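You operate a simulated robot arm through the tools that you are given. There is no shell and no other tool.

Carry out the task below with a simulated robot arm. There is one attempt and no reset: what you move stays moved.

TASK
Start the cooling water and bring the red float into the green band.
Fine: close the yellow valve lever and open the red one before the blue one.
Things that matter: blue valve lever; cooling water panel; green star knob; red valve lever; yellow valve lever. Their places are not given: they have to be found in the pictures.

Only the result counts: the job must be done as asked and must still hold three seconds after the hand-in. Knocking over, shifting, dropping, spilling or breaking anything else fails it.

THE ROBOT
A 7-joint arm with a two-finger parallel gripper, fixed in place. Base frame: the origin is at the foot of the arm, x ahead of it, y to its left, z up. Lengths are in m, angles in rad, forces in N, time in s.
Its first joint turns from -2.304 to 2.304 rad. Payload 3.91 kg.
The tool frame sits at the grasp point between the pads (the TCP): z along the fingers, y along the line on which they close. The tips reach 0.03 m beyond it. Largest opening 0.11 m; finger width 0.02, thickness 0.01; the body of the gripper, 0.048 by 0.112 m, starts 0.055 m behind the TCP.
Orientation is that of the tool frame in the base frame, as [roll, pitch, yaw] about the fixed x, y, z axes, in that order (R = Rz(yaw) Ry(pitch) Rx(roll)). With the fingers straight down and closing along the base's y, the tool's x points along the base's -x, its y along +y and its z along -z.

THE INTERFACE
- The arm moves only by the tool jog_arm. Its argument "motion" is a list of rows, each an object (a shift or turn left out is 0, a gripper value left out holds the last) with "slide": the shift along the tool's x, y, z in units of 25 mm (1.0 is 25 mm), a list of three; "rot": the turn, a rotation vector about the tool's x, y, z in units of 8 degrees (1.0 is 8 degrees), a list of three. In form: [{"slide": [dx, dy, dz], "rot": [rx, ry, rz]}, ...]. A call has 1 to 20 rows; each row shifts and turns the commanded pose from where the row before left it, along the tool's axes as they then stand. "claw" is the gripper command, from -1 (fully open) to 1 (shut), values between in proportion, set as the call begins (left out, the last holds). A call with a number of a shift or a turn outside -1 to 1 is refused whole. A row lasts 0.2 s, in which the tool goes at most 0.05 m and 0.15 rad; a call with a longer step from one row to the next is refused whole, and so is a gripper value outside its range. A pose out of reach is approached as far as the arm can. The call stops where the force on the tool passes 40 N (or 10 N more than at its start, if that is more) or the arm is blocked; 0.2 s more then pass. Each finger travels about 0.108 m/s and halts on what it meets, pressing with about 32 N; the grip force reading is that of the motor and also rises with nothing between the fingers. The clock runs only during rows and for 0.2 s after the last one: add rows that do not move to give the fingers time. It gives the time, the measured TCP pose, the force on the tool (base axes), the opening and the grip force at its end, in the units of the frame above (readings bear some noise), with the torque about the TCP (base axes, N m) and any sound that the robot's microphone picked up.
- Cameras (640 x 400 px; columns grow to the right, rows downward): "scene" is fixed at [0.2176, -0.6484, 1.1807]; the picture's right is [0.96, -0.26, 0.00], its down [-0.07, -0.25, -0.96] and it looks along [0.25, 0.93, -0.26] (base axes); focal length 356 px, centre (320, 200). "wrist" rides on the gripper at [0.072, 0.017, -0.103] in the tool frame; the picture's right is [-0.23, 0.97, 0.00], its down [-0.76, -0.18, -0.62] and it looks along [-0.61, -0.14, 0.78] (tool axes); focal length 222 px, centre (320, 200).
- get_image(camera): a new picture of that camera. The clock stands still meanwhile.
- point_at(camera, pixels): for up to 12 pixels [column, row] of the newest picture of that camera ("zoom" is the newest enlarged one), the place [x, y, z] in the base frame of the surface seen there, good to about 0.003 m. The clock stands still meanwhile.
- enlarge(camera, box): a new picture of the part [left, top, right, bottom] of that camera's present view, enlarged. The clock stands still meanwhile.
- sign_off(): hands the job in; it is judged then, once.

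Leave the gripper open and the arm clear of the work at the hand-in unless told otherwise.

The tools are called after ">>>" as name(argument=value, ...) on one line, values as JSON. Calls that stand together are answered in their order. jog_arm: Moves the arm, as the interface text tells. Its arguments: {"type":"object","properties":{"motion":{"type":"array","items":{"type":"object","properties":{"slide":{"type":"array","items":{"type":"number"}},"rot":{"type":"array","items":{"type":"number"}}}}},"claw":{"type":"number"}},"required":["motion"]} The other tools are called the same way: get_image (camera) takes a picture; point_at (camera, pixels) gives the place of the surface under pixels of a picture; enlarge (camera, box) takes an enlarged picture of a part of a camera's view; sign_off () hands the job in.

At the start:

```text
time_s: 0.0
tcp_pos: [0.3738, 0.4892, 1.0851]
tcp_rot: [3.139, 0.0, -3.141]
wrist_force: [0.4, -0.4, -0.2]
torque: [-0.01, -0.03, 0.0]
width: 0.1101
gripper_force: 0.0
```

scene: 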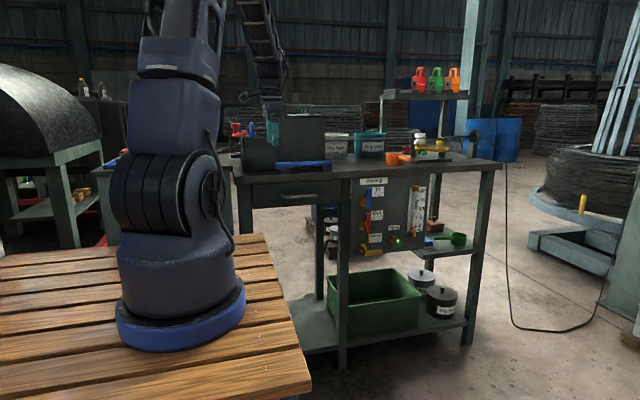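
wrist: 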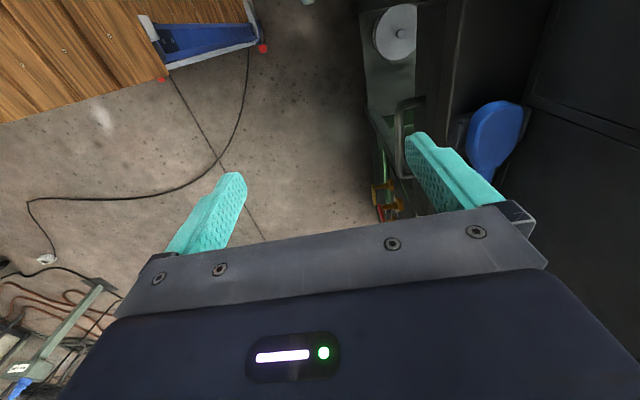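

I see the cooling water panel in the scene picture near (390, 215), hung on the front of the bench, with coloured levers on its left edge. I'll enlarge that area for a closer look.

>>> enlarge(camera="scene", box=[330, 160, 450, 270])

>>> enlarge(camera="scene", box=[220, 60, 520, 300])

```text
3.64 times, centred on (390, 215) of scene
```

zoom: 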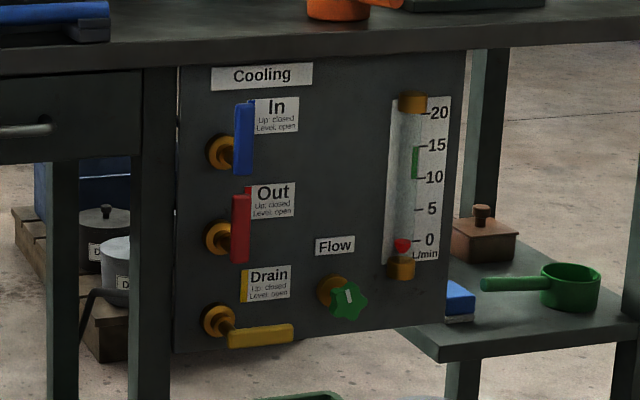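

```text
1.67 times, centred on (370, 180) of scene
```

zoom: 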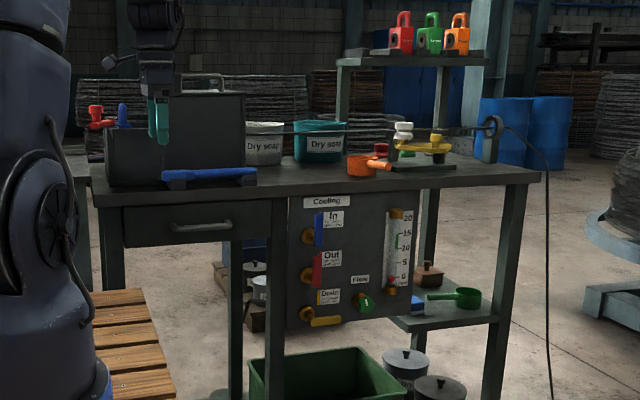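

The labels read "Up: closed, Level: open". Blue (In) and red (Out) are up, so closed; yellow (Drain) is level, so open. The green star knob (Flow) is at the bottom, and the red float sits near 0 with the green band at about 10–15. I'll enlarge again to measure positions.

>>> enlarge(camera="scene", box=[345, 170, 435, 262])

```text
4.35 times, centred on (390, 216) of scene
```

zoom: 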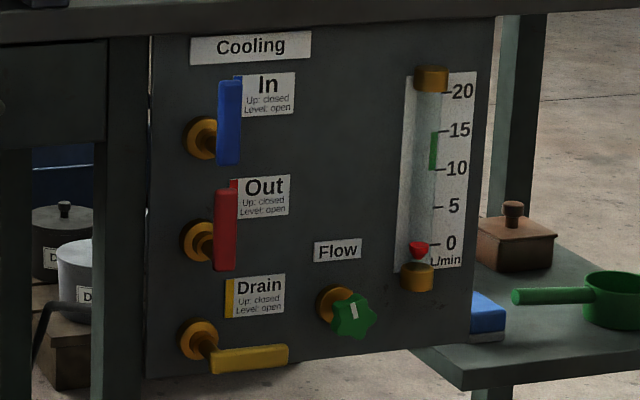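

I'll measure the panel surface, levers, hubs and knob in this enlarged view.

>>> point_at(camera="zoom", pixels=[[160, 60], [480, 40], [160, 365], [330, 150], [229, 88], [229, 155], [225, 195], [225, 262], [218, 360], [282, 356], [353, 312], [335, 300]])

>>> point_at(camera="zoom", pixels=[[195, 135], [190, 240], [188, 340], [340, 320], [370, 315], [352, 335], [418, 250], [416, 275], [430, 78], [460, 260], [205, 355], [250, 358]])

```text
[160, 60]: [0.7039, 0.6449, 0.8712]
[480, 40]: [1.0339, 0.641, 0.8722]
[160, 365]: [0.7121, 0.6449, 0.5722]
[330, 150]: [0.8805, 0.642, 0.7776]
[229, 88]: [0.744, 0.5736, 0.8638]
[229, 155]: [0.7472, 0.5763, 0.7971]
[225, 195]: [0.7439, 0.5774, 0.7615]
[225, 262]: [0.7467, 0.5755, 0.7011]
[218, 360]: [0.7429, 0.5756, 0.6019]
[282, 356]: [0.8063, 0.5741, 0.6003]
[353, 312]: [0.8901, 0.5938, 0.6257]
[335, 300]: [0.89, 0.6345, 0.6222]
```

```text
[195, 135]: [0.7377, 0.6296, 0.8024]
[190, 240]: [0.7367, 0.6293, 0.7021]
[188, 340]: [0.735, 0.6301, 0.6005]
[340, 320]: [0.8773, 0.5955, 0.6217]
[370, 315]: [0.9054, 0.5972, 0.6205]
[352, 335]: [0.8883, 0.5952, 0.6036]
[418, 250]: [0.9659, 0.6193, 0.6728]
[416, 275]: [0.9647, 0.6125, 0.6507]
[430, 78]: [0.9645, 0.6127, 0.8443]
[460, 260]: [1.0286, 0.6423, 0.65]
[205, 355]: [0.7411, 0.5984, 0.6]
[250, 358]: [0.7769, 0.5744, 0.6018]
```

Panel plane is y≈0.643 facing −y; lever pivots are near x≈0.743 at z≈0.80/0.70/0.60, handles' front at y≈0.575; the knob is near (0.89, 0.595, 0.62). Next I'll measure the bench edge, drawer, and other obstacles in the scene picture.

>>> get_image(camera="scene")

>>> point_at(camera="scene", pixels=[[240, 180], [340, 178], [420, 165], [495, 165], [300, 165], [270, 140], [300, 196], [343, 250], [375, 290], [300, 370], [398, 158], [430, 158]])

>>> point_at(camera="scene", pixels=[[268, 120], [268, 150], [255, 30], [200, 60], [180, 100], [165, 190], [230, 250], [345, 172], [388, 170], [310, 390], [260, 240], [450, 150]])

```text
taken
```

scene: 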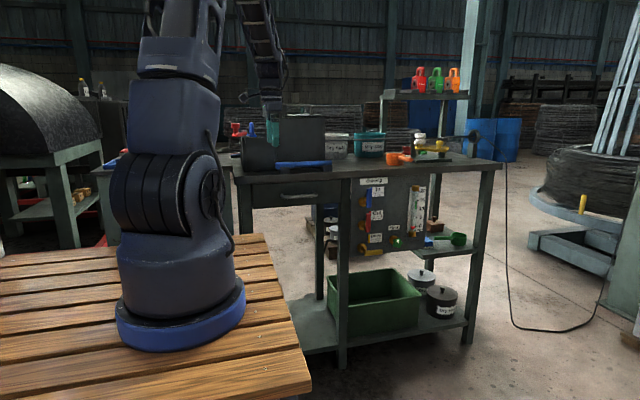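

```text
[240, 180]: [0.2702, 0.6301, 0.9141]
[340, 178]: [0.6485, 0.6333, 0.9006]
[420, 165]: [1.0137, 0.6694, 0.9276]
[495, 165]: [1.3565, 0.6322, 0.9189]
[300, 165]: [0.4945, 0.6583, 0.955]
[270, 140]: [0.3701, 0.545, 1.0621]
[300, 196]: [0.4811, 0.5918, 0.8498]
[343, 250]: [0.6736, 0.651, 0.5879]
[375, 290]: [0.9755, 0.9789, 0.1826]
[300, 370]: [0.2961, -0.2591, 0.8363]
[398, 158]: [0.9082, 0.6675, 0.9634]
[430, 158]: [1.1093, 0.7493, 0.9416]
```

```text
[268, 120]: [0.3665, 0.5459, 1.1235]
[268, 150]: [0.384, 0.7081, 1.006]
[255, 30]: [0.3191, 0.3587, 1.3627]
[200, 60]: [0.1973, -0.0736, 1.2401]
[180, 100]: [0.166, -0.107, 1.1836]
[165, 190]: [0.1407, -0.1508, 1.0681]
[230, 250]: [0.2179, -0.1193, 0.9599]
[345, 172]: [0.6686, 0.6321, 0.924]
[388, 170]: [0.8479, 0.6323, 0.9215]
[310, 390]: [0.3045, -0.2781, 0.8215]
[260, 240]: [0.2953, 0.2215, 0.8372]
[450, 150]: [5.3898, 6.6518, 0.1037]
```

The wooden table is at z≈0.84 and the bench top front edge at y≈0.632, z≈0.90–0.92, so the gripper already hangs in the open in front of the bench. I'll check the arm's base and link locations to judge reach to the low panel.

>>> point_at(camera="scene", pixels=[[180, 330], [180, 340], [180, 280], [210, 190], [125, 190], [205, 205], [150, 20], [215, 10], [265, 60], [272, 100], [180, 60], [305, 355]])

>>> enlarge(camera="scene", box=[80, 0, 320, 150])

```text
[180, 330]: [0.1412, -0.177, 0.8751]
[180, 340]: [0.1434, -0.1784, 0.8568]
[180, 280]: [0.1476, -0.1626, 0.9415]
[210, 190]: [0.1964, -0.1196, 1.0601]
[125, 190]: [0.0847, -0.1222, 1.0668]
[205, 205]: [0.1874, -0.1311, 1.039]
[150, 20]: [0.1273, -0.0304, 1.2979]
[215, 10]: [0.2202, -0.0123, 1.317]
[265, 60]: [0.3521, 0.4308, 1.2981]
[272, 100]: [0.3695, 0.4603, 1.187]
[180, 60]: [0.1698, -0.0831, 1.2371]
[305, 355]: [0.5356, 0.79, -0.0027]
```

```text
2.67 times, centred on (200, 75) of scene
```

zoom: 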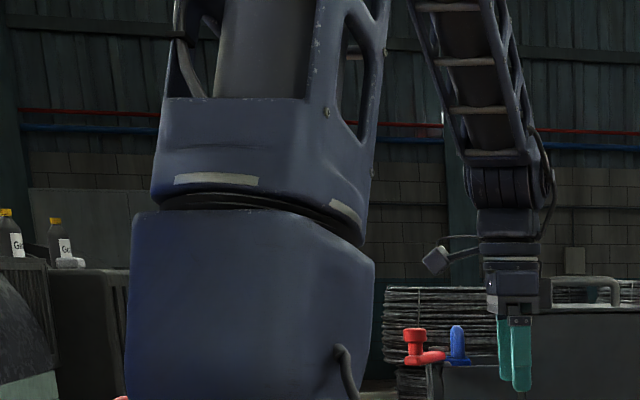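

The arm's column stands near (0.13, −0.06) with the table at z≈0.84, and the TCP frame agrees with the camera's places. I'll move first along +x to about (0.62, 0.40, 1.03), tool still pointing down, staying clear in front of the bench.

>>> jog_arm(motion=[{"slide": [-1, -0.35, 0.2]}, {"slide": [-1, -0.35, 0.2]}, {"slide": [-1, -0.35, 0.2]}, {"slide": [-1, -0.35, 0.2]}, {"slide": [-1, -0.35, 0.2]}, {"slide": [-1, -0.35, 0.2]}, {"slide": [-1, -0.35, 0.2]}, {"slide": [-1, -0.35, 0.2]}, {"slide": [-1, -0.35, 0.2]}, {"slide": [-1, -0.35, 0.2]}])

```text
time_s: 2.2
tcp_pos: [0.6254, 0.4001, 1.0353]
tcp_rot: [3.141, 0.001, -3.14]
wrist_force: [-1.3, 0.6, 0.3]
torque: [0.0, -0.02, 0.02]
width: 0.1102
gripper_force: 0.0
```

The arm moved as asked. Next I turn the tool about its x so that the fingers point toward +y (the panel), with the TCP held in place.

>>> jog_arm(motion=[{"rot": [-1, 0, 0]}, {"rot": [-1, 0, 0]}, {"rot": [-1, 0, 0]}, {"rot": [-1, 0, 0]}, {"rot": [-1, 0, 0]}, {"rot": [-1, 0, 0]}, {"rot": [-1, 0, 0]}, {"rot": [-1, 0, 0]}, {"rot": [-1, 0, 0]}, {"rot": [-1, 0, 0]}, {"rot": [-1, 0, 0]}, {"rot": [-0.25, 0, 0]}])

>>> get_image(camera="scene")

>>> get_image(camera="wrist")

```text
time_s: 4.8
tcp_pos: [0.6248, 0.4011, 1.0364]
tcp_rot: [1.567, 0.002, -3.141]
wrist_force: [-1.0, -0.1, 0.4]
torque: [-0.05, -0.04, -0.06]
width: 0.1103
gripper_force: 0.0
```

```text
taken
```

scene: 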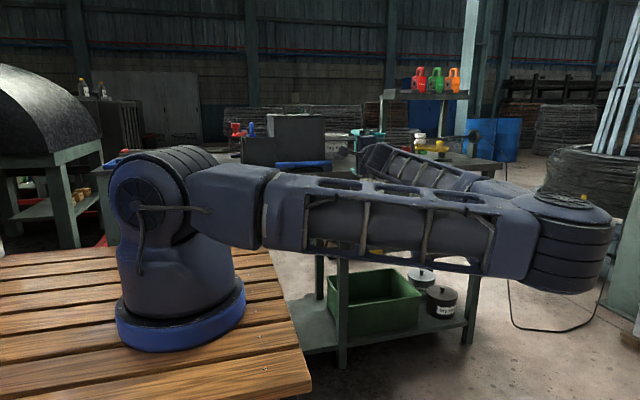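

```text
taken
```

wrist: 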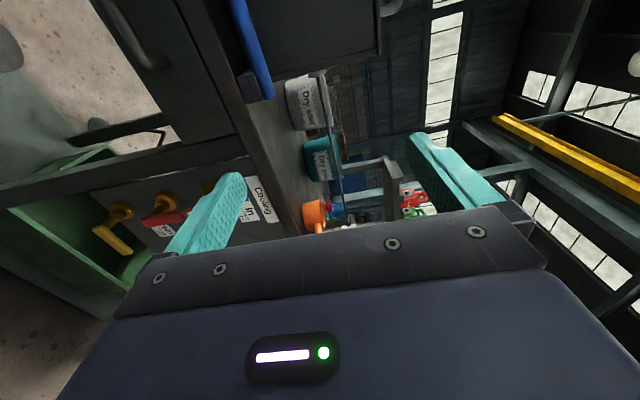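

The arm is horizontal with its elbow out to the right, hiding part of the panel from the scene camera; the wrist view shows the panel turned on its side, with the yellow lever near (110, 230), red (165, 210), blue (210, 190). I'll roll the tool +90° about its own z so the wrist camera is above the gripper and gives an upright view.

>>> jog_arm(motion=[{"rot": [0, 0, 1]}, {"rot": [0, 0, 1]}, {"rot": [0, 0, 1]}, {"rot": [0, 0, 1]}, {"rot": [0, 0, 1]}, {"rot": [0, 0, 1]}, {"rot": [0, 0, 1]}, {"rot": [0, 0, 1]}, {"rot": [0, 0, 1]}, {"rot": [0, 0, 1]}, {"rot": [0, 0, 1]}, {"rot": [0, 0, 0.25]}])

>>> get_image(camera="scene")

>>> get_image(camera="wrist")

```text
time_s: 7.4
tcp_pos: [0.6265, 0.4002, 1.0341]
tcp_rot: [-0.97, -1.57, -0.6]
wrist_force: [0.6, -0.1, 0.5]
torque: [0.0, -0.04, -0.02]
width: 0.1101
gripper_force: 0.1
```

```text
taken
```

scene: 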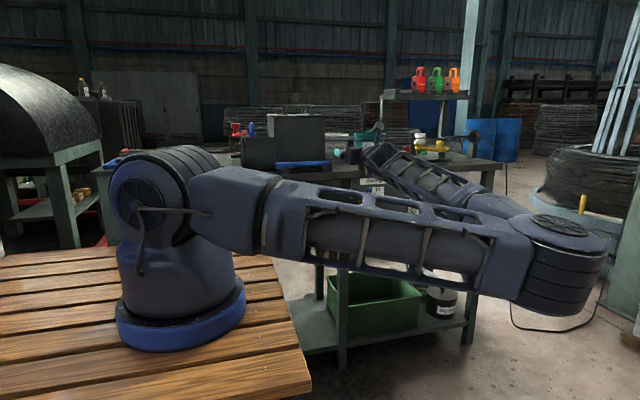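

```text
taken
```

wrist: 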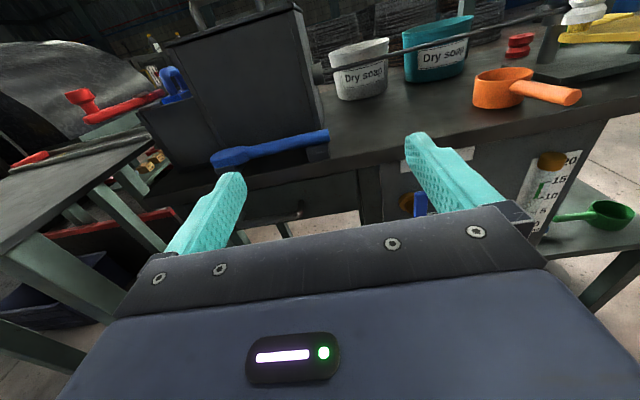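

The view is now upright (tool x up, y along +x, z along +y); the panel lies lower right. I'll lower the tool toward z≈0.80 while shifting right, staying at y≈0.40, in two stages to watch the elbow.

>>> jog_arm(motion=[{"slide": [-1, 0.4, 0]}, {"slide": [-1, 0.4, 0]}, {"slide": [-1, 0.4, 0]}, {"slide": [-1, 0.4, 0]}, {"slide": [-1, 0.4, 0]}])

>>> get_image(camera="scene")

>>> get_image(camera="wrist")

```text
time_s: 8.6
tcp_pos: [0.6764, 0.401, 0.9105]
tcp_rot: [0.52, -1.569, -2.092]
wrist_force: [-0.5, 0.0, -0.2]
torque: [-0.01, 0.0, 0.0]
width: 0.11
gripper_force: 0.0
```

```text
taken
```

scene: 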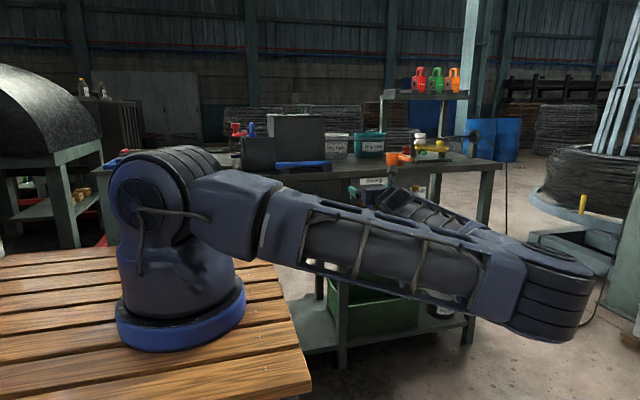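

```text
taken
```

wrist: 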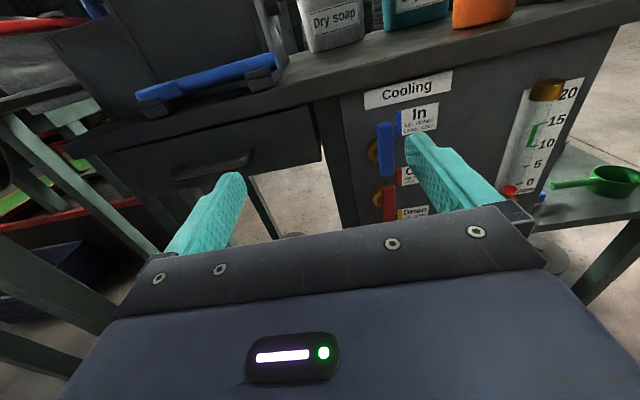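

Now the panel is visible in the wrist view (blue lever near (385, 150), flow tube at (530, 140)). The upper arm sinks but still clears the table. I'll go a bit further down and right.

>>> jog_arm(motion=[{"slide": [-1, 0.4, 0]}, {"slide": [-1, 0.4, 0]}, {"slide": [-1, 0.4, 0]}, {"slide": [-1, 0.4, 0]}])

>>> get_image(camera="scene")

>>> get_image(camera="wrist")

```text
time_s: 9.6
tcp_pos: [0.7147, 0.4005, 0.8106]
tcp_rot: [0.298, -1.57, -1.868]
wrist_force: [1.8, -0.1, -0.1]
torque: [0.04, 0.03, 0.01]
width: 0.11
gripper_force: 0.0
```

```text
taken
```

scene: 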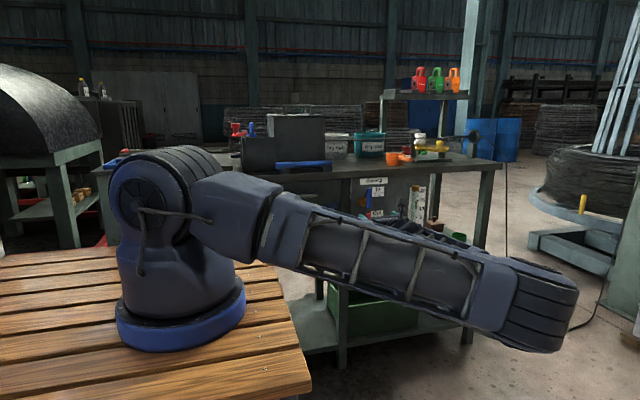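

```text
taken
```

wrist: 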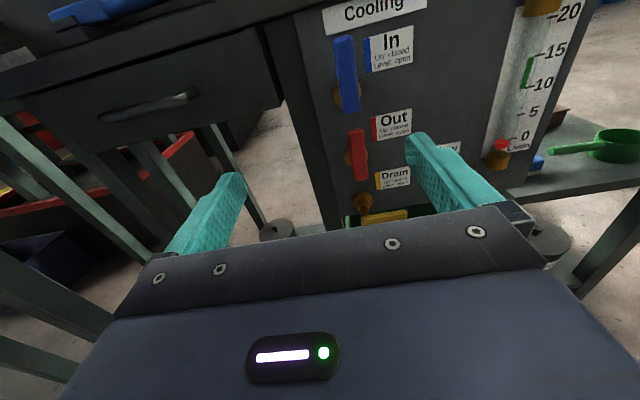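

I want to know how near the upper arm's underside is to the wooden table's edge, so I'll measure places along it.

>>> point_at(camera="scene", pixels=[[250, 258], [275, 262], [300, 272], [340, 285], [400, 300], [480, 325], [535, 345], [290, 310], [275, 290], [262, 250], [200, 180], [560, 280]])

```text
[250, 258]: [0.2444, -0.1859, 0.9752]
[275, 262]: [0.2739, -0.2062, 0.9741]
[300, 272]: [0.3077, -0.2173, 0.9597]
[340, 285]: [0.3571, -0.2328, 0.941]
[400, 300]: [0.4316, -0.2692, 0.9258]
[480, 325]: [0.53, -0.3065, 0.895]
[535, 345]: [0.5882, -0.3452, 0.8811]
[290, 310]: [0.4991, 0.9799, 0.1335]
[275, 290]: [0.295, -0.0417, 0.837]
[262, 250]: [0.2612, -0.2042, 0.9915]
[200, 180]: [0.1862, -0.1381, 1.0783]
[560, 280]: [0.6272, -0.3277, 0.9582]
```

The underside at the table edge is still about 0.12 m above the table, so going lower is fine. Now I shut the fingers and move to a standoff below the yellow lever's tip, near (0.795, 0.45, 0.57).

>>> jog_arm(claw=1, motion=[{"slide": [-0.962, 0.321, 0.2]}, {"slide": [-0.962, 0.321, 0.2]}, {"slide": [-0.962, 0.321, 0.2]}, {"slide": [-0.962, 0.321, 0.2]}, {"slide": [-0.962, 0.321, 0.2]}, {"slide": [-0.962, 0.321, 0.2]}, {"slide": [-0.962, 0.321, 0.2]}, {"slide": [-0.962, 0.321, 0.2]}, {"slide": [-0.962, 0.321, 0.2]}, {"slide": [-0.962, 0.321, 0.2]}])

>>> get_image(camera="scene")

>>> get_image(camera="wrist")

```text
time_s: 11.8
tcp_pos: [0.794, 0.4507, 0.5699]
tcp_rot: [0.766, -1.569, -2.337]
wrist_force: [0.6, 0.0, 0.1]
torque: [-0.04, 0.01, -0.01]
width: 0.0
gripper_force: 31.9
```

```text
taken
```

scene: 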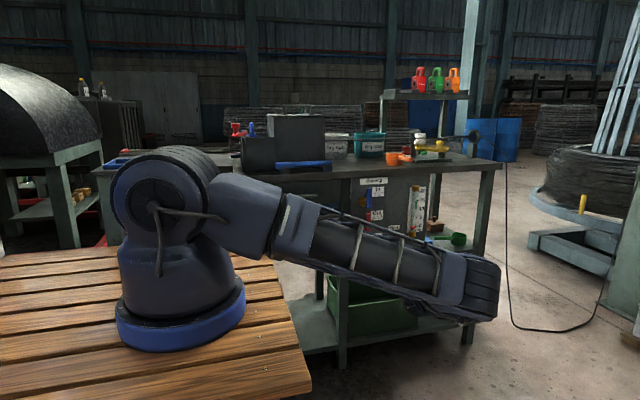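

```text
taken
```

wrist: 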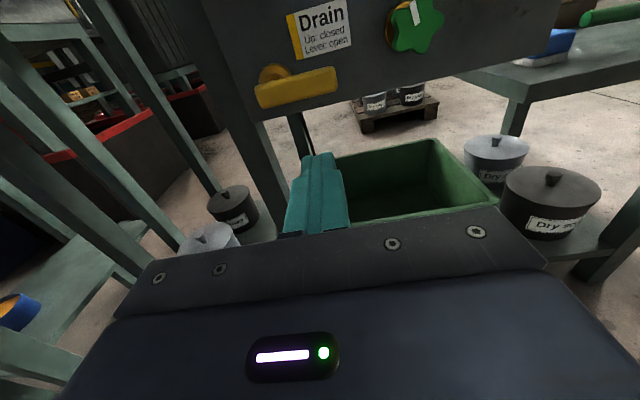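

The fingers are shut, below and in front of the yellow lever, which lies level from (258, 95) to (335, 80) in the wrist view. I'll measure its edges from this closer view.

>>> point_at(camera="wrist", pixels=[[262, 98], [300, 92], [334, 80], [334, 88], [300, 102], [262, 106], [275, 72], [300, 82], [318, 74], [416, 30], [395, 30], [320, 160]])

>>> enlarge(camera="wrist", box=[220, 0, 480, 160])

```text
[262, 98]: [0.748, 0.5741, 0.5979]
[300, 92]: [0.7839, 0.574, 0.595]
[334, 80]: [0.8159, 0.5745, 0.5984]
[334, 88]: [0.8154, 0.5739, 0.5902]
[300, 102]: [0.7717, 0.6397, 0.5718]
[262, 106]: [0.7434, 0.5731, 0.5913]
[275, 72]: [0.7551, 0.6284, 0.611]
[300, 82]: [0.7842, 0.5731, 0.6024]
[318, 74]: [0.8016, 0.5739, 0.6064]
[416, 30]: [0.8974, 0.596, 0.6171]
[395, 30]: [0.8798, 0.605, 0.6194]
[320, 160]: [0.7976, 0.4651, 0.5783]
```

```text
2.46 times, centred on (350, 80) of wrist
```

zoom: 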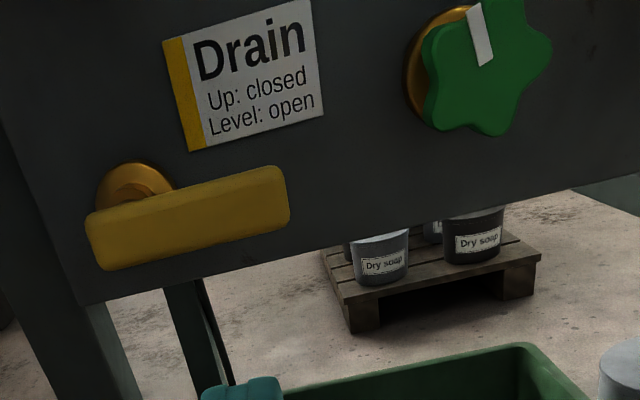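

The yellow lever spans x 0.742–0.817, z 0.59–0.61, front y 0.574, pivot about (0.75, 0.60). The shut fingers (0.794, z 0.57) are about 1 cm below it. I'll advance to y≈0.572 so the tips pass beneath the lever without touching the panel.

>>> jog_arm(motion=[{"slide": [0, 0, 0.97]}, {"slide": [0, 0, 0.97]}, {"slide": [0, 0, 0.97]}, {"slide": [0, 0, 0.97]}, {"slide": [0, 0, 0.97]}])

>>> get_image(camera="wrist")

>>> get_image(camera="scene")

```text
time_s: 13.0
tcp_pos: [0.7938, 0.5743, 0.5675]
tcp_rot: [0.266, -1.569, -1.836]
wrist_force: [0.8, 0.5, 0.2]
torque: [-0.01, 0.02, 0.01]
width: 0.0
gripper_force: 32.0
```

```text
taken
```

wrist: 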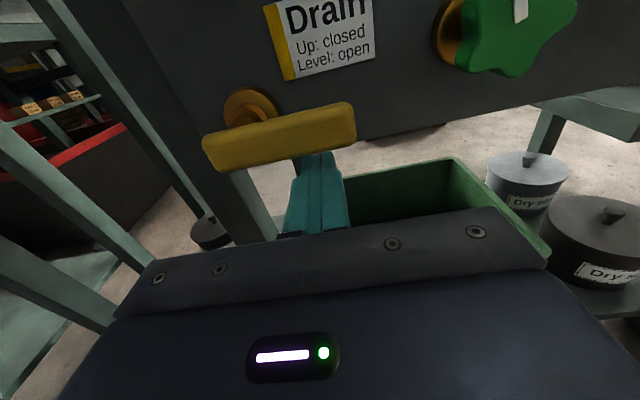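

```text
taken
```

scene: 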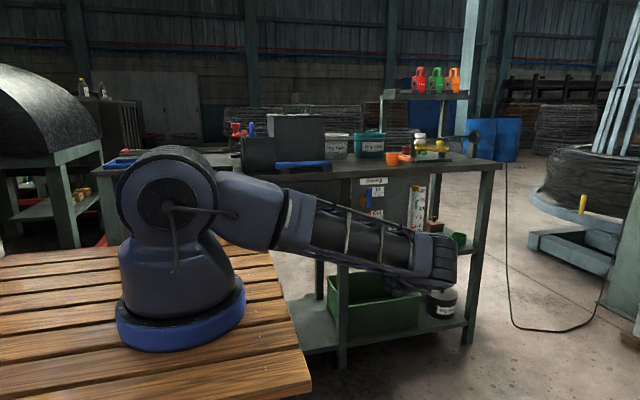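

The finger tips are now under the yellow lever (tips near (320, 160)). I'll begin pushing it up along its arc, first third.

>>> jog_arm(motion=[{"slide": [0.5, 0.16, 0]}, {"slide": [0.524, 0.144, 0]}, {"slide": [0.544, 0, 0]}])

>>> get_image(camera="wrist")

```text
time_s: 13.8
tcp_pos: [0.8008, 0.5721, 0.6082]
tcp_rot: [-0.508, -1.569, -1.063]
wrist_force: [-0.1, 0.8, -1.5]
torque: [-0.01, 0.0, 0.0]
width: 0.0001
gripper_force: 32.1
```

```text
taken
```

wrist: 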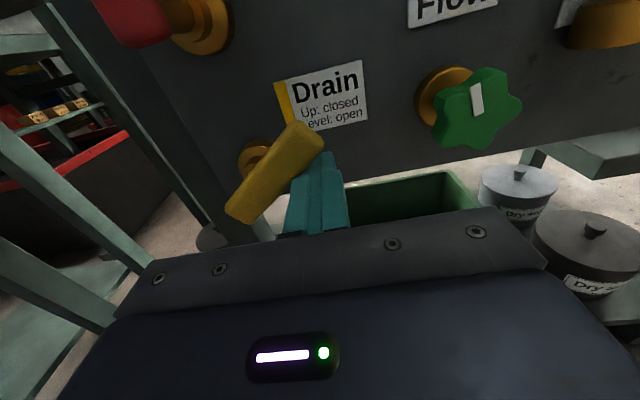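

The yellow lever turns easily, now about 40° up. I'll continue along the arc to vertical.

>>> jog_arm(motion=[{"slide": [0.5, -0.14, 0]}, {"slide": [0.472, -0.272, 0]}, {"slide": [0.384, -0.384, 0]}, {"slide": [0.272, -0.468, 0]}])

>>> get_image(camera="wrist")

>>> enlarge(camera="scene", box=[330, 160, 450, 270])

```text
time_s: 14.8
tcp_pos: [0.7699, 0.572, 0.6471]
tcp_rot: [0.368, -1.569, -1.938]
wrist_force: [-0.1, -0.1, -0.5]
torque: [-0.03, -0.03, -0.02]
width: 0.0
gripper_force: 31.9
```

```text
taken
```

wrist: 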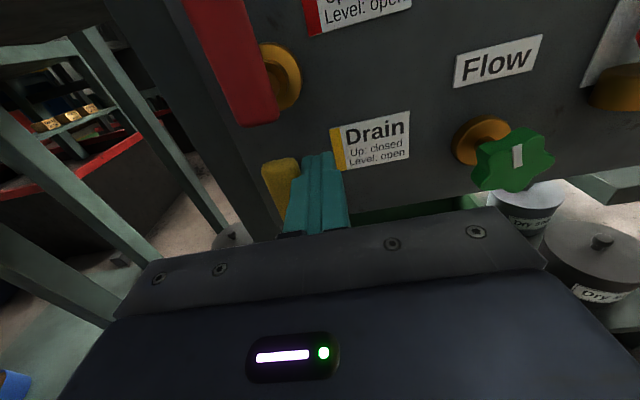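

```text
3.64 times, centred on (390, 215) of scene
```

zoom: 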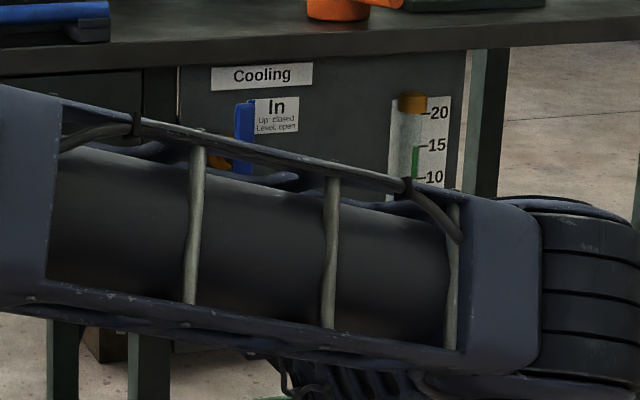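

The yellow lever looks upright now with the finger at its right side. I'll press gently further left to find its stop, watching the force.

>>> jog_arm(motion=[{"slide": [0, -0.1, 0]}, {"slide": [0, -0.1, 0]}])

>>> enlarge(camera="wrist", box=[200, 60, 460, 240])

```text
time_s: 15.4
tcp_pos: [0.7695, 0.5717, 0.6489]
tcp_rot: [1.305, -1.571, -2.885]
wrist_force: [6.2, 0.1, -1.0]
torque: [0.02, -0.06, -0.04]
width: 0.0001
gripper_force: 31.9
stopped in row 2: the force on the tool passed its limit at 46 N (the readings are from after the stop); the commanded pose is now the measured one
```

```text
2.22 times, centred on (330, 150) of wrist
```

zoom: 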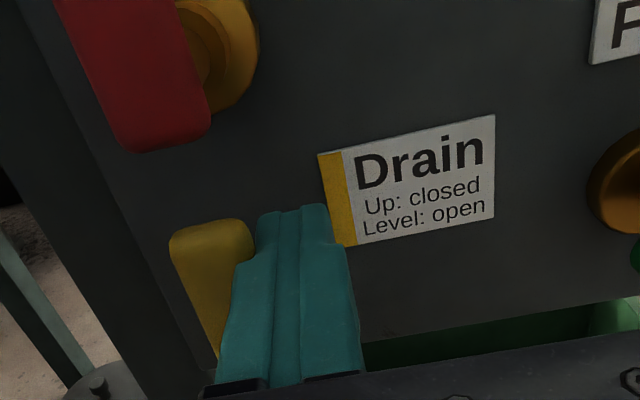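

The yellow lever is against its stop (force jumped to 46 N), lying vertical at x≈0.7495: drain closed. Now I back off right, retract, then go to the left of the red lever at about (0.713, z 0.75).

>>> jog_arm(motion=[{"slide": [0, 0.2, 0]}, {"slide": [0, 0.05, -0.96]}, {"slide": [0, 0, -0.96]}, {"slide": [0, 0, -0.96]}, {"slide": [0.81, -0.5, 0]}, {"slide": [0.81, -0.5, 0]}, {"slide": [0.81, -0.5, 0]}, {"slide": [0.81, -0.5, 0]}, {"slide": [0.81, -0.5, 0]}])

>>> get_image(camera="wrist")

>>> get_image(camera="scene")

```text
time_s: 17.4
tcp_pos: [0.7146, 0.4999, 0.7508]
tcp_rot: [1.529, -1.569, -3.105]
wrist_force: [0.8, 0.3, -0.4]
torque: [-0.01, -0.01, 0.01]
width: 0.0
gripper_force: 31.4
```

```text
taken
```

wrist: 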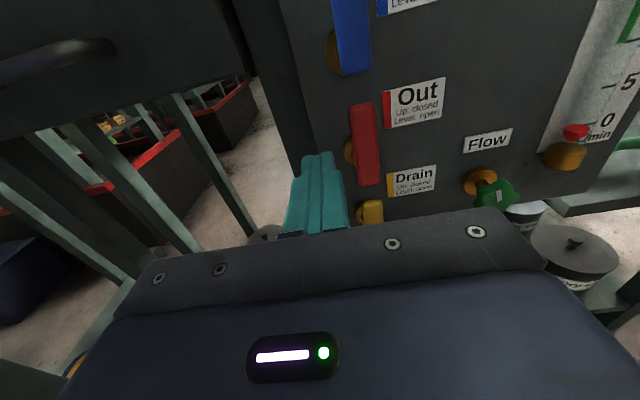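

```text
taken
```

scene: 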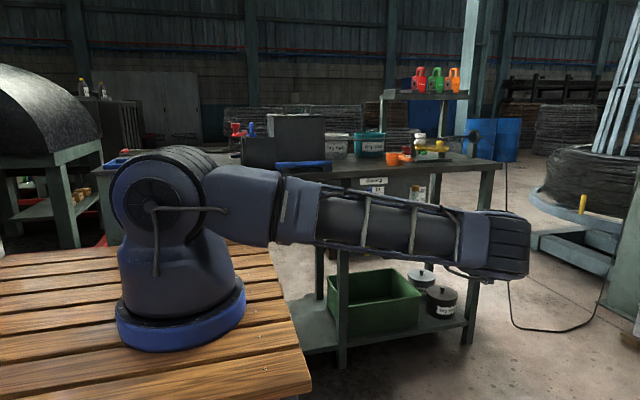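

The fingers are left of and in front of the red lever (at (365, 140)). I'll advance to y≈0.572 and measure the red lever first.

>>> point_at(camera="wrist", pixels=[[353, 110], [361, 180], [370, 108], [378, 178], [365, 140], [349, 150], [372, 205], [351, 40]])

>>> jog_arm(motion=[{"slide": [0, 0, 0.96]}, {"slide": [0, 0, 0.96]}, {"slide": [0, 0, 0.96]}])

```text
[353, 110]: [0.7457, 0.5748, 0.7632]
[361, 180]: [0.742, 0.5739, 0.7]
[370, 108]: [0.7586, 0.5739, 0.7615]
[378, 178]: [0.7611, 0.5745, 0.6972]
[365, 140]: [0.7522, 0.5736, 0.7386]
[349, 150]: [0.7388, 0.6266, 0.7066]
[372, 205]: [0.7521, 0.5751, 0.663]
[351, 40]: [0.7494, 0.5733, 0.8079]
```

```text
time_s: 18.2
tcp_pos: [0.7125, 0.5718, 0.7509]
tcp_rot: [1.232, -1.568, -2.807]
wrist_force: [0.1, -0.5, 0.0]
torque: [0.02, 0.01, 0.04]
width: 0.0
gripper_force: 31.8
```

The red lever spans x 0.742–0.761, z 0.695–0.765, pivot about (0.75, 0.70). The finger is to its left. Now I push it right and down along its arc to level.

>>> jog_arm(motion=[{"slide": [-0.04, 0.7, 0]}, {"slide": [0.14, 0.544, 0]}, {"slide": [-0.008, 0.564, 0]}, {"slide": [-0.152, 0.544, 0]}])

>>> get_image(camera="wrist")

```text
time_s: 19.2
tcp_pos: [0.7719, 0.571, 0.7497]
tcp_rot: [0.839, -1.57, -2.415]
wrist_force: [-0.2, 0.7, 1.5]
torque: [0.03, -0.02, 0.01]
width: 0.0001
gripper_force: 31.7
```

```text
taken
```

wrist: 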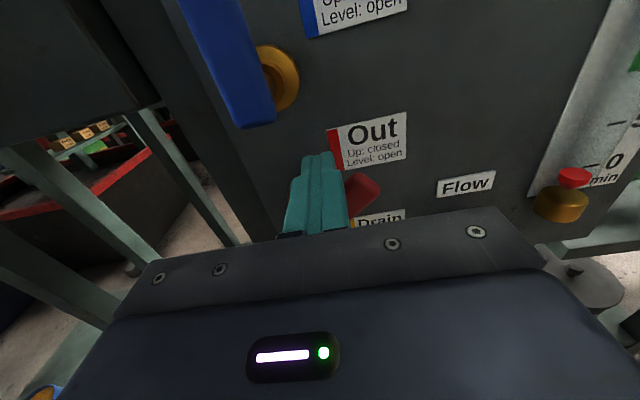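

The red lever is turning, about 50° over with its tip seen at (360, 190). I continue to level and then press for the stop.

>>> jog_arm(motion=[{"slide": [-0.288, 0.48, 0]}, {"slide": [-0.404, 0.392, 0]}, {"slide": [-0.488, 0.276, 0]}])

>>> jog_arm(motion=[{"slide": [-0.1, 0, 0]}, {"slide": [-0.1, 0, 0]}, {"slide": [-0.1, 0, 0]}])

>>> get_image(camera="wrist")

```text
time_s: 20.0
tcp_pos: [0.7992, 0.5722, 0.7218]
tcp_rot: [0.521, -1.567, -2.094]
wrist_force: [-4.0, -2.9, 14.0]
torque: [-0.05, 0.08, 0.13]
width: 0.0002
gripper_force: 31.6
```

```text
time_s: 20.5
tcp_pos: [0.8008, 0.5714, 0.7216]
tcp_rot: [0.41, -1.562, -1.985]
wrist_force: [-1.5, -0.5, 9.6]
torque: [0.05, 0.02, -0.01]
width: 0.0
gripper_force: 32.6
stopped in row 2: the force on the tool passed its limit at 43 N (the readings are from after the stop); the commanded pose is now the measured one
```

```text
taken
```

wrist: 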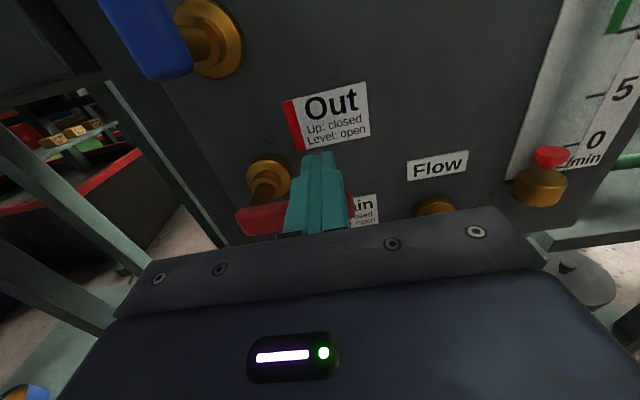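

The red lever is level and against its stop (43 N). I'll lift off, retract, and move to the left of the blue lever at about (0.713, z 0.85).

>>> jog_arm(motion=[{"slide": [0.25, 0, 0]}, {"slide": [0.05, 0, -0.96]}, {"slide": [0, 0, -0.96]}, {"slide": [0, 0, -0.96]}, {"slide": [0.97, -0.7, 0]}, {"slide": [0.97, -0.7, 0]}, {"slide": [0.97, -0.7, 0]}, {"slide": [0.97, -0.7, 0]}, {"slide": [0.97, -0.7, 0]}])

>>> get_image(camera="wrist")

>>> get_image(camera="scene")

```text
time_s: 22.5
tcp_pos: [0.7137, 0.5003, 0.847]
tcp_rot: [0.422, -1.566, -1.997]
wrist_force: [-0.7, 0.3, 0.7]
torque: [0.02, 0.0, 0.01]
width: 0.0
gripper_force: 31.2
```

```text
taken
```

wrist: 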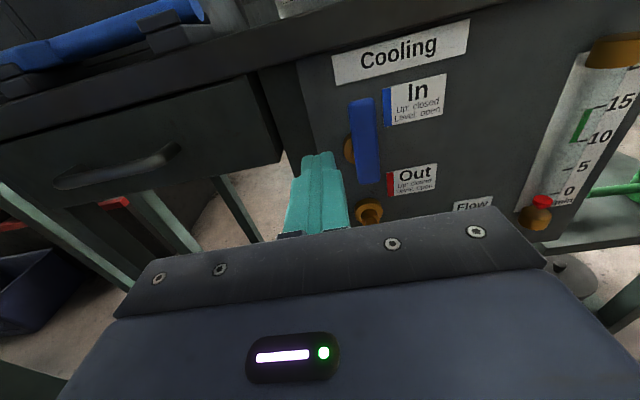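

```text
taken
```

scene: 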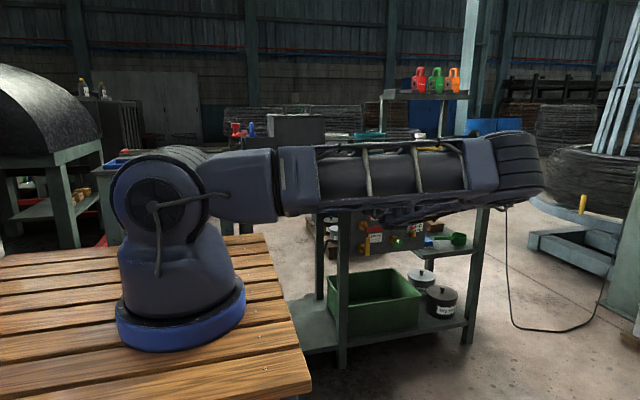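

The fingers are at the left of the blue lever (at (365, 140)). I'll check the lever states from the scene view, where the gap beneath the arm shows them, before opening blue.

>>> enlarge(camera="scene", box=[330, 190, 450, 270])

>>> point_at(camera="wrist", pixels=[[353, 102], [360, 180], [374, 100], [380, 178], [365, 140]])

```text
5.00 times, centred on (390, 230) of scene
```

zoom: 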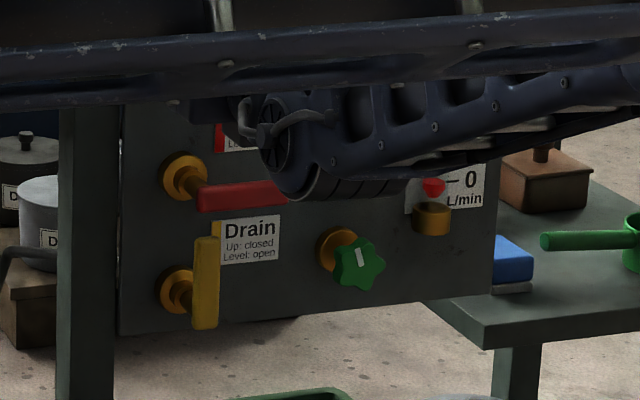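

```text
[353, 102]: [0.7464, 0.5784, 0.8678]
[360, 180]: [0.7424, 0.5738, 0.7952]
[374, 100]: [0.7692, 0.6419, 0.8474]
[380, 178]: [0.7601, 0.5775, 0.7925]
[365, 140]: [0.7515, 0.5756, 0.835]
```

Confirmed: yellow is upright (closed), red is level (open). Now I advance beside the blue lever and push it right and down along its arc.

>>> jog_arm(motion=[{"slide": [0, 0, 0.96]}, {"slide": [0, 0, 0.96]}, {"slide": [0, 0, 0.96]}])

>>> jog_arm(motion=[{"slide": [0.12, 0.652, 0]}, {"slide": [0.14, 0.544, 0]}, {"slide": [-0.008, 0.564, 0]}, {"slide": [-0.152, 0.544, 0]}])

>>> get_image(camera="wrist")

```text
time_s: 23.3
tcp_pos: [0.7143, 0.5711, 0.8484]
tcp_rot: [0.427, -1.563, -2.004]
wrist_force: [0.2, -1.0, -0.3]
torque: [-0.02, -0.02, 0.02]
width: 0.0
gripper_force: 31.9
```

```text
time_s: 24.3
tcp_pos: [0.7703, 0.5711, 0.8498]
tcp_rot: [0.448, -1.562, -2.024]
wrist_force: [0.4, 0.0, 0.1]
torque: [-0.01, 0.01, 0.01]
width: 0.0002
gripper_force: 31.9
```

```text
taken
```

wrist: 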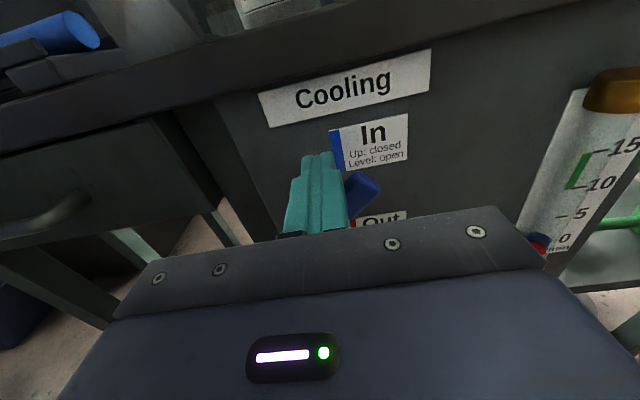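

The blue lever is about half over. I continue to level and press to its stop.

>>> jog_arm(motion=[{"slide": [-0.288, 0.48, 0]}, {"slide": [-0.404, 0.392, 0]}, {"slide": [-0.488, 0.276, 0]}])

>>> jog_arm(motion=[{"slide": [-0.1, 0, 0]}, {"slide": [-0.1, 0, 0]}, {"slide": [-0.1, 0, 0]}])

>>> get_image(camera="wrist")

```text
time_s: 25.1
tcp_pos: [0.7999, 0.5709, 0.8207]
tcp_rot: [0.387, -1.564, -1.964]
wrist_force: [-0.6, 0.7, 3.6]
torque: [0.0, 0.03, -0.03]
width: 0.0002
gripper_force: 32.0
```

```text
time_s: 25.8
tcp_pos: [0.8007, 0.5715, 0.8196]
tcp_rot: [0.4, -1.557, -1.976]
wrist_force: [0.3, 2.2, 8.9]
torque: [0.06, 0.0, -0.11]
width: 0.0001
gripper_force: 32.0
stopped in row 3: the force on the tool passed its limit at 45 N (the readings are from after the stop); the commanded pose is now the measured one
```

```text
taken
```

wrist: 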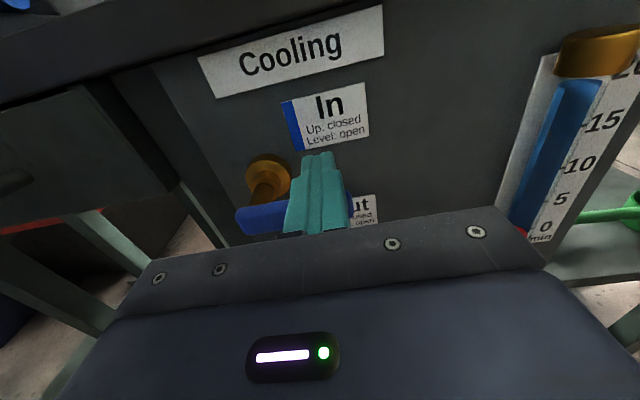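

Blue is level at its stop (45 N) and the tube has filled with blue water; the float is still near 0, so the flow knob must be turned. I'll lift off, retract to y≈0.45 and look.

>>> jog_arm(motion=[{"slide": [0.25, 0, 0]}, {"slide": [0.05, 0, -0.96]}, {"slide": [0, 0, -0.96]}, {"slide": [0, 0, -0.96]}, {"slide": [0, 0, -0.96]}, {"slide": [0, 0, -0.96]}])

>>> get_image(camera="wrist")

>>> get_image(camera="scene")

```text
time_s: 27.2
tcp_pos: [0.7999, 0.4516, 0.8252]
tcp_rot: [0.396, -1.56, -1.972]
wrist_force: [0.3, -0.1, 0.7]
torque: [0.01, -0.02, -0.02]
width: 0.0
gripper_force: 32.1
```

```text
taken
```

wrist: 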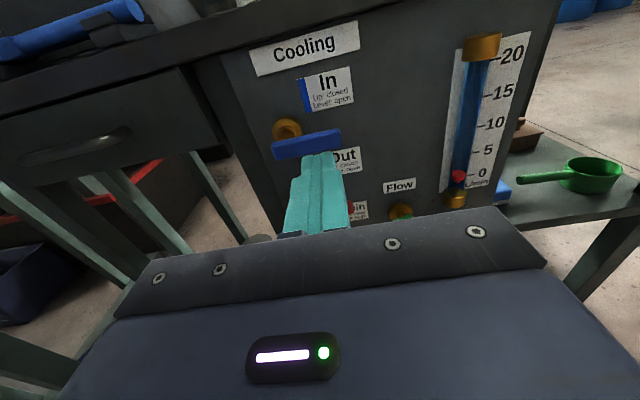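

```text
taken
```

scene: 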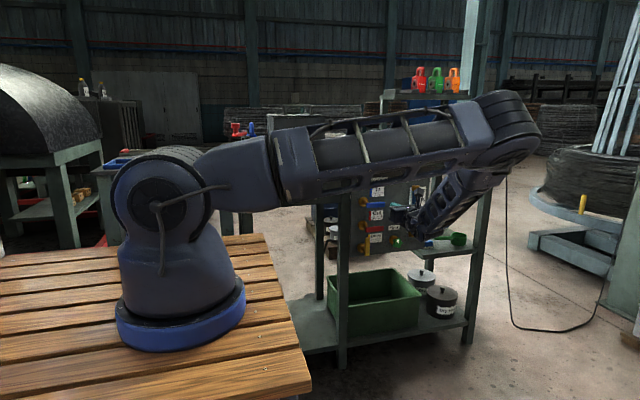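

The blue lever is level, water fills the tube and the float stays at 0. I'll now move in front of the green star knob, to about (0.89, 0.45, 0.62), opening the fingers to about 0.07 m.

>>> jog_arm(claw=-0.25, motion=[{"slide": [-0.911, 0.4, 0]}, {"slide": [-0.911, 0.4, 0]}, {"slide": [-0.911, 0.4, 0]}, {"slide": [-0.911, 0.4, 0]}, {"slide": [-0.911, 0.4, 0]}, {"slide": [-0.911, 0.4, 0]}, {"slide": [-0.911, 0.4, 0]}, {"slide": [-0.911, 0.4, 0]}, {"slide": [-0.911, 0.4, 0]}])

>>> get_image(camera="wrist")

>>> get_image(camera="scene")

```text
time_s: 29.2
tcp_pos: [0.8924, 0.4528, 0.6198]
tcp_rot: [0.417, -1.557, -1.995]
wrist_force: [0.1, 0.0, 0.2]
torque: [0.0, -0.01, 0.0]
width: 0.0686
gripper_force: 0.1
```

```text
taken
```

wrist: 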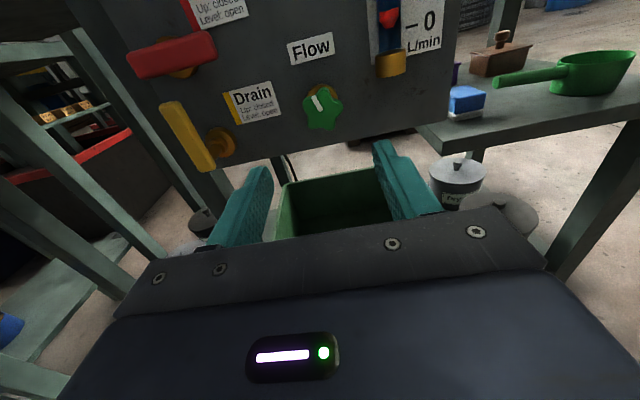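

```text
taken
```

scene: 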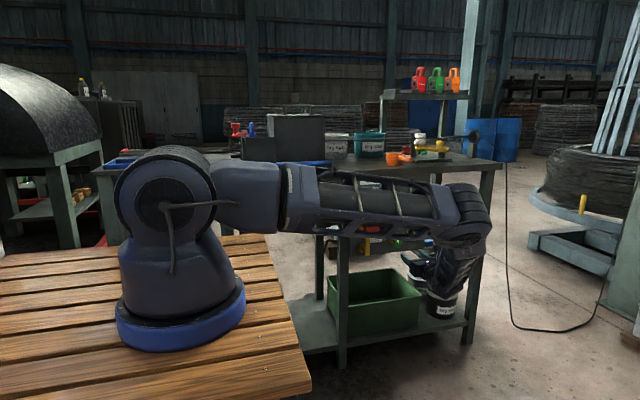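

The tool is in front of the knob (seen at (322, 108)). I'll enlarge the wrist view and measure the knob's centre and depth.

>>> enlarge(camera="wrist", box=[280, 70, 370, 140])

>>> point_at(camera="wrist", pixels=[[322, 108], [308, 100], [338, 100], [342, 112], [306, 118], [322, 130], [318, 90], [330, 127], [325, 84], [314, 130], [385, 18], [390, 60]])

```text
5.71 times, centred on (325, 105) of wrist
```

zoom: 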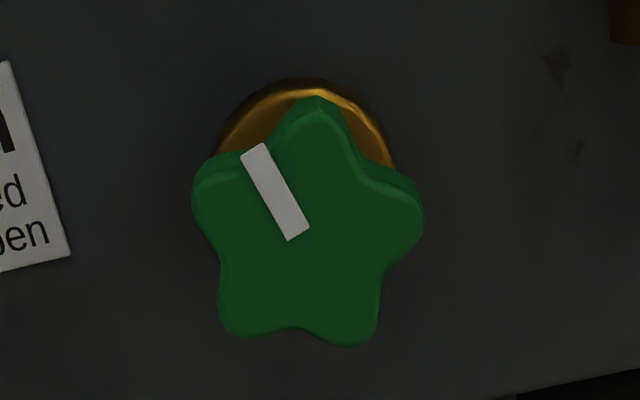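

```text
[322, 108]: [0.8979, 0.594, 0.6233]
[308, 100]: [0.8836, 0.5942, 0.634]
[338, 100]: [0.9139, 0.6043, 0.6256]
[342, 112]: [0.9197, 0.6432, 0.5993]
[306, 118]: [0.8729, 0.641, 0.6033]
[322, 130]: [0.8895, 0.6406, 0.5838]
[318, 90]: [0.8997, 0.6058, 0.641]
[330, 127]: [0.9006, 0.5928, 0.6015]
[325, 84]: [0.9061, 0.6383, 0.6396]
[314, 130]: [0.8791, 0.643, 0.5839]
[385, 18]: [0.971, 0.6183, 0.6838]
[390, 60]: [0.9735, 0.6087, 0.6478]
```

The knob is a five-lobed star, centre about (0.898, 0.594, 0.620), radius about 0.021, a white mark pointing up-left; one lobe points about 8° above the right. I'll turn the tool −8° about its z so one pad meets that lobe and the other lies on two lobes, and advance to y≈0.587.

>>> jog_arm(motion=[{"slide": [0, 0.22, 0], "rot": [0, 0, -1]}, {"slide": [-0.01, 0, 0.9]}, {"slide": [-0.01, 0, 0.9]}, {"slide": [-0.01, 0, 0.9]}, {"slide": [-0.01, 0, 0.9]}])

>>> get_image(camera="wrist")

```text
time_s: 30.4
tcp_pos: [0.8963, 0.5435, 0.621]
tcp_rot: [1.489, -1.425, -3.067]
wrist_force: [0.8, 0.1, -0.4]
torque: [0.02, 0.03, 0.03]
width: 0.0691
gripper_force: 0.0
```

```text
taken
```

wrist: 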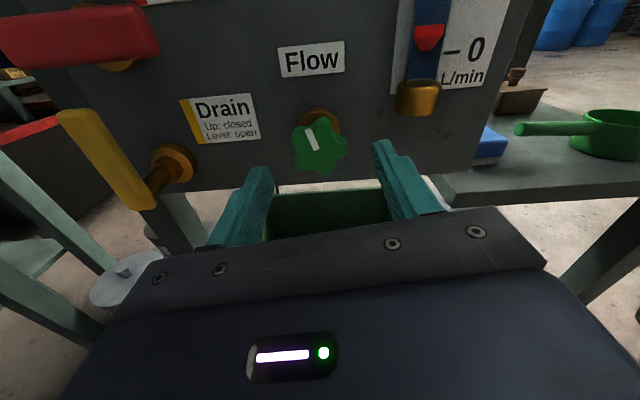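

The knob now shows at (319, 147), between the fingers. I'll re-measure it from this nearer view before closing in.

>>> enlarge(camera="wrist", box=[260, 90, 380, 190])

>>> point_at(camera="wrist", pixels=[[319, 150], [296, 148], [341, 152], [330, 170], [304, 168], [317, 125], [265, 172], [380, 145]])

```text
4.00 times, centred on (320, 140) of wrist
```

zoom: 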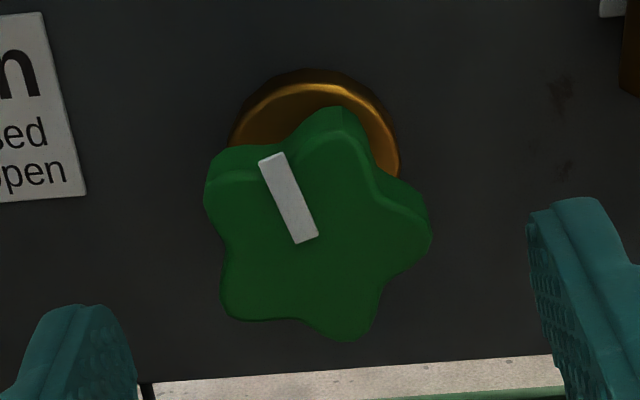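

```text
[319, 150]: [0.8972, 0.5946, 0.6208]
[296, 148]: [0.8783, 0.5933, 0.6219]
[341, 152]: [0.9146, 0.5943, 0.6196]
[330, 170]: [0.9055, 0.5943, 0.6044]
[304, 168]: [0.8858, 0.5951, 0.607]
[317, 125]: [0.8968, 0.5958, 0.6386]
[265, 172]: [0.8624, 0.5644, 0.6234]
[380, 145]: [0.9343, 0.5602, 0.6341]
```

The knob centre is at about (0.8965, 0.5945, 0.621), right on the tool axis. I advance to y≈0.588 (tips at about 0.618, short of the panel at 0.643) and then close on the knob.

>>> jog_arm(motion=[{"slide": [-0.01, 0, 0.89]}, {"slide": [-0.01, 0, 0.89]}])

>>> jog_arm(claw=1, motion=[{"slide": [0, 0, 0]}, {"slide": [0, 0, 0]}, {"slide": [0, 0, 0]}])

>>> get_image(camera="wrist")

```text
time_s: 31.0
tcp_pos: [0.8974, 0.5864, 0.6212]
tcp_rot: [1.49, -1.426, -3.066]
wrist_force: [-0.5, 0.3, -0.1]
torque: [-0.03, 0.04, 0.02]
width: 0.0689
gripper_force: 0.1
```

```text
time_s: 31.8
tcp_pos: [0.8952, 0.5881, 0.6211]
tcp_rot: [1.49, -1.426, -3.061]
wrist_force: [-30.9, -7.8, -3.0]
torque: [1.14, 0.03, 0.97]
width: 0.0426
gripper_force: 45.2
```

```text
taken
```

wrist: 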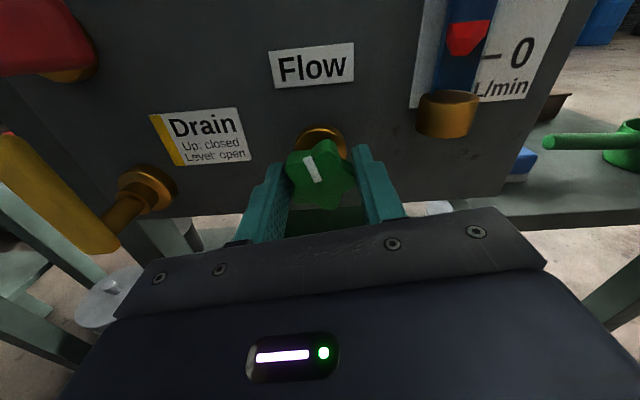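

The fingers hold the knob (width 0.0426) but the reading of −31 N along x says the knob pushes the tool toward −x. I'll ease the tool a few mm toward −x to relax that.

>>> jog_arm(motion=[{"slide": [0, -0.1, 0]}])

```text
time_s: 32.2
tcp_pos: [0.8937, 0.588, 0.6216]
tcp_rot: [1.494, -1.425, -3.071]
wrist_force: [-12.0, 12.9, -5.3]
torque: [0.23, 0.02, 0.55]
width: 0.0426
gripper_force: 44.7
```

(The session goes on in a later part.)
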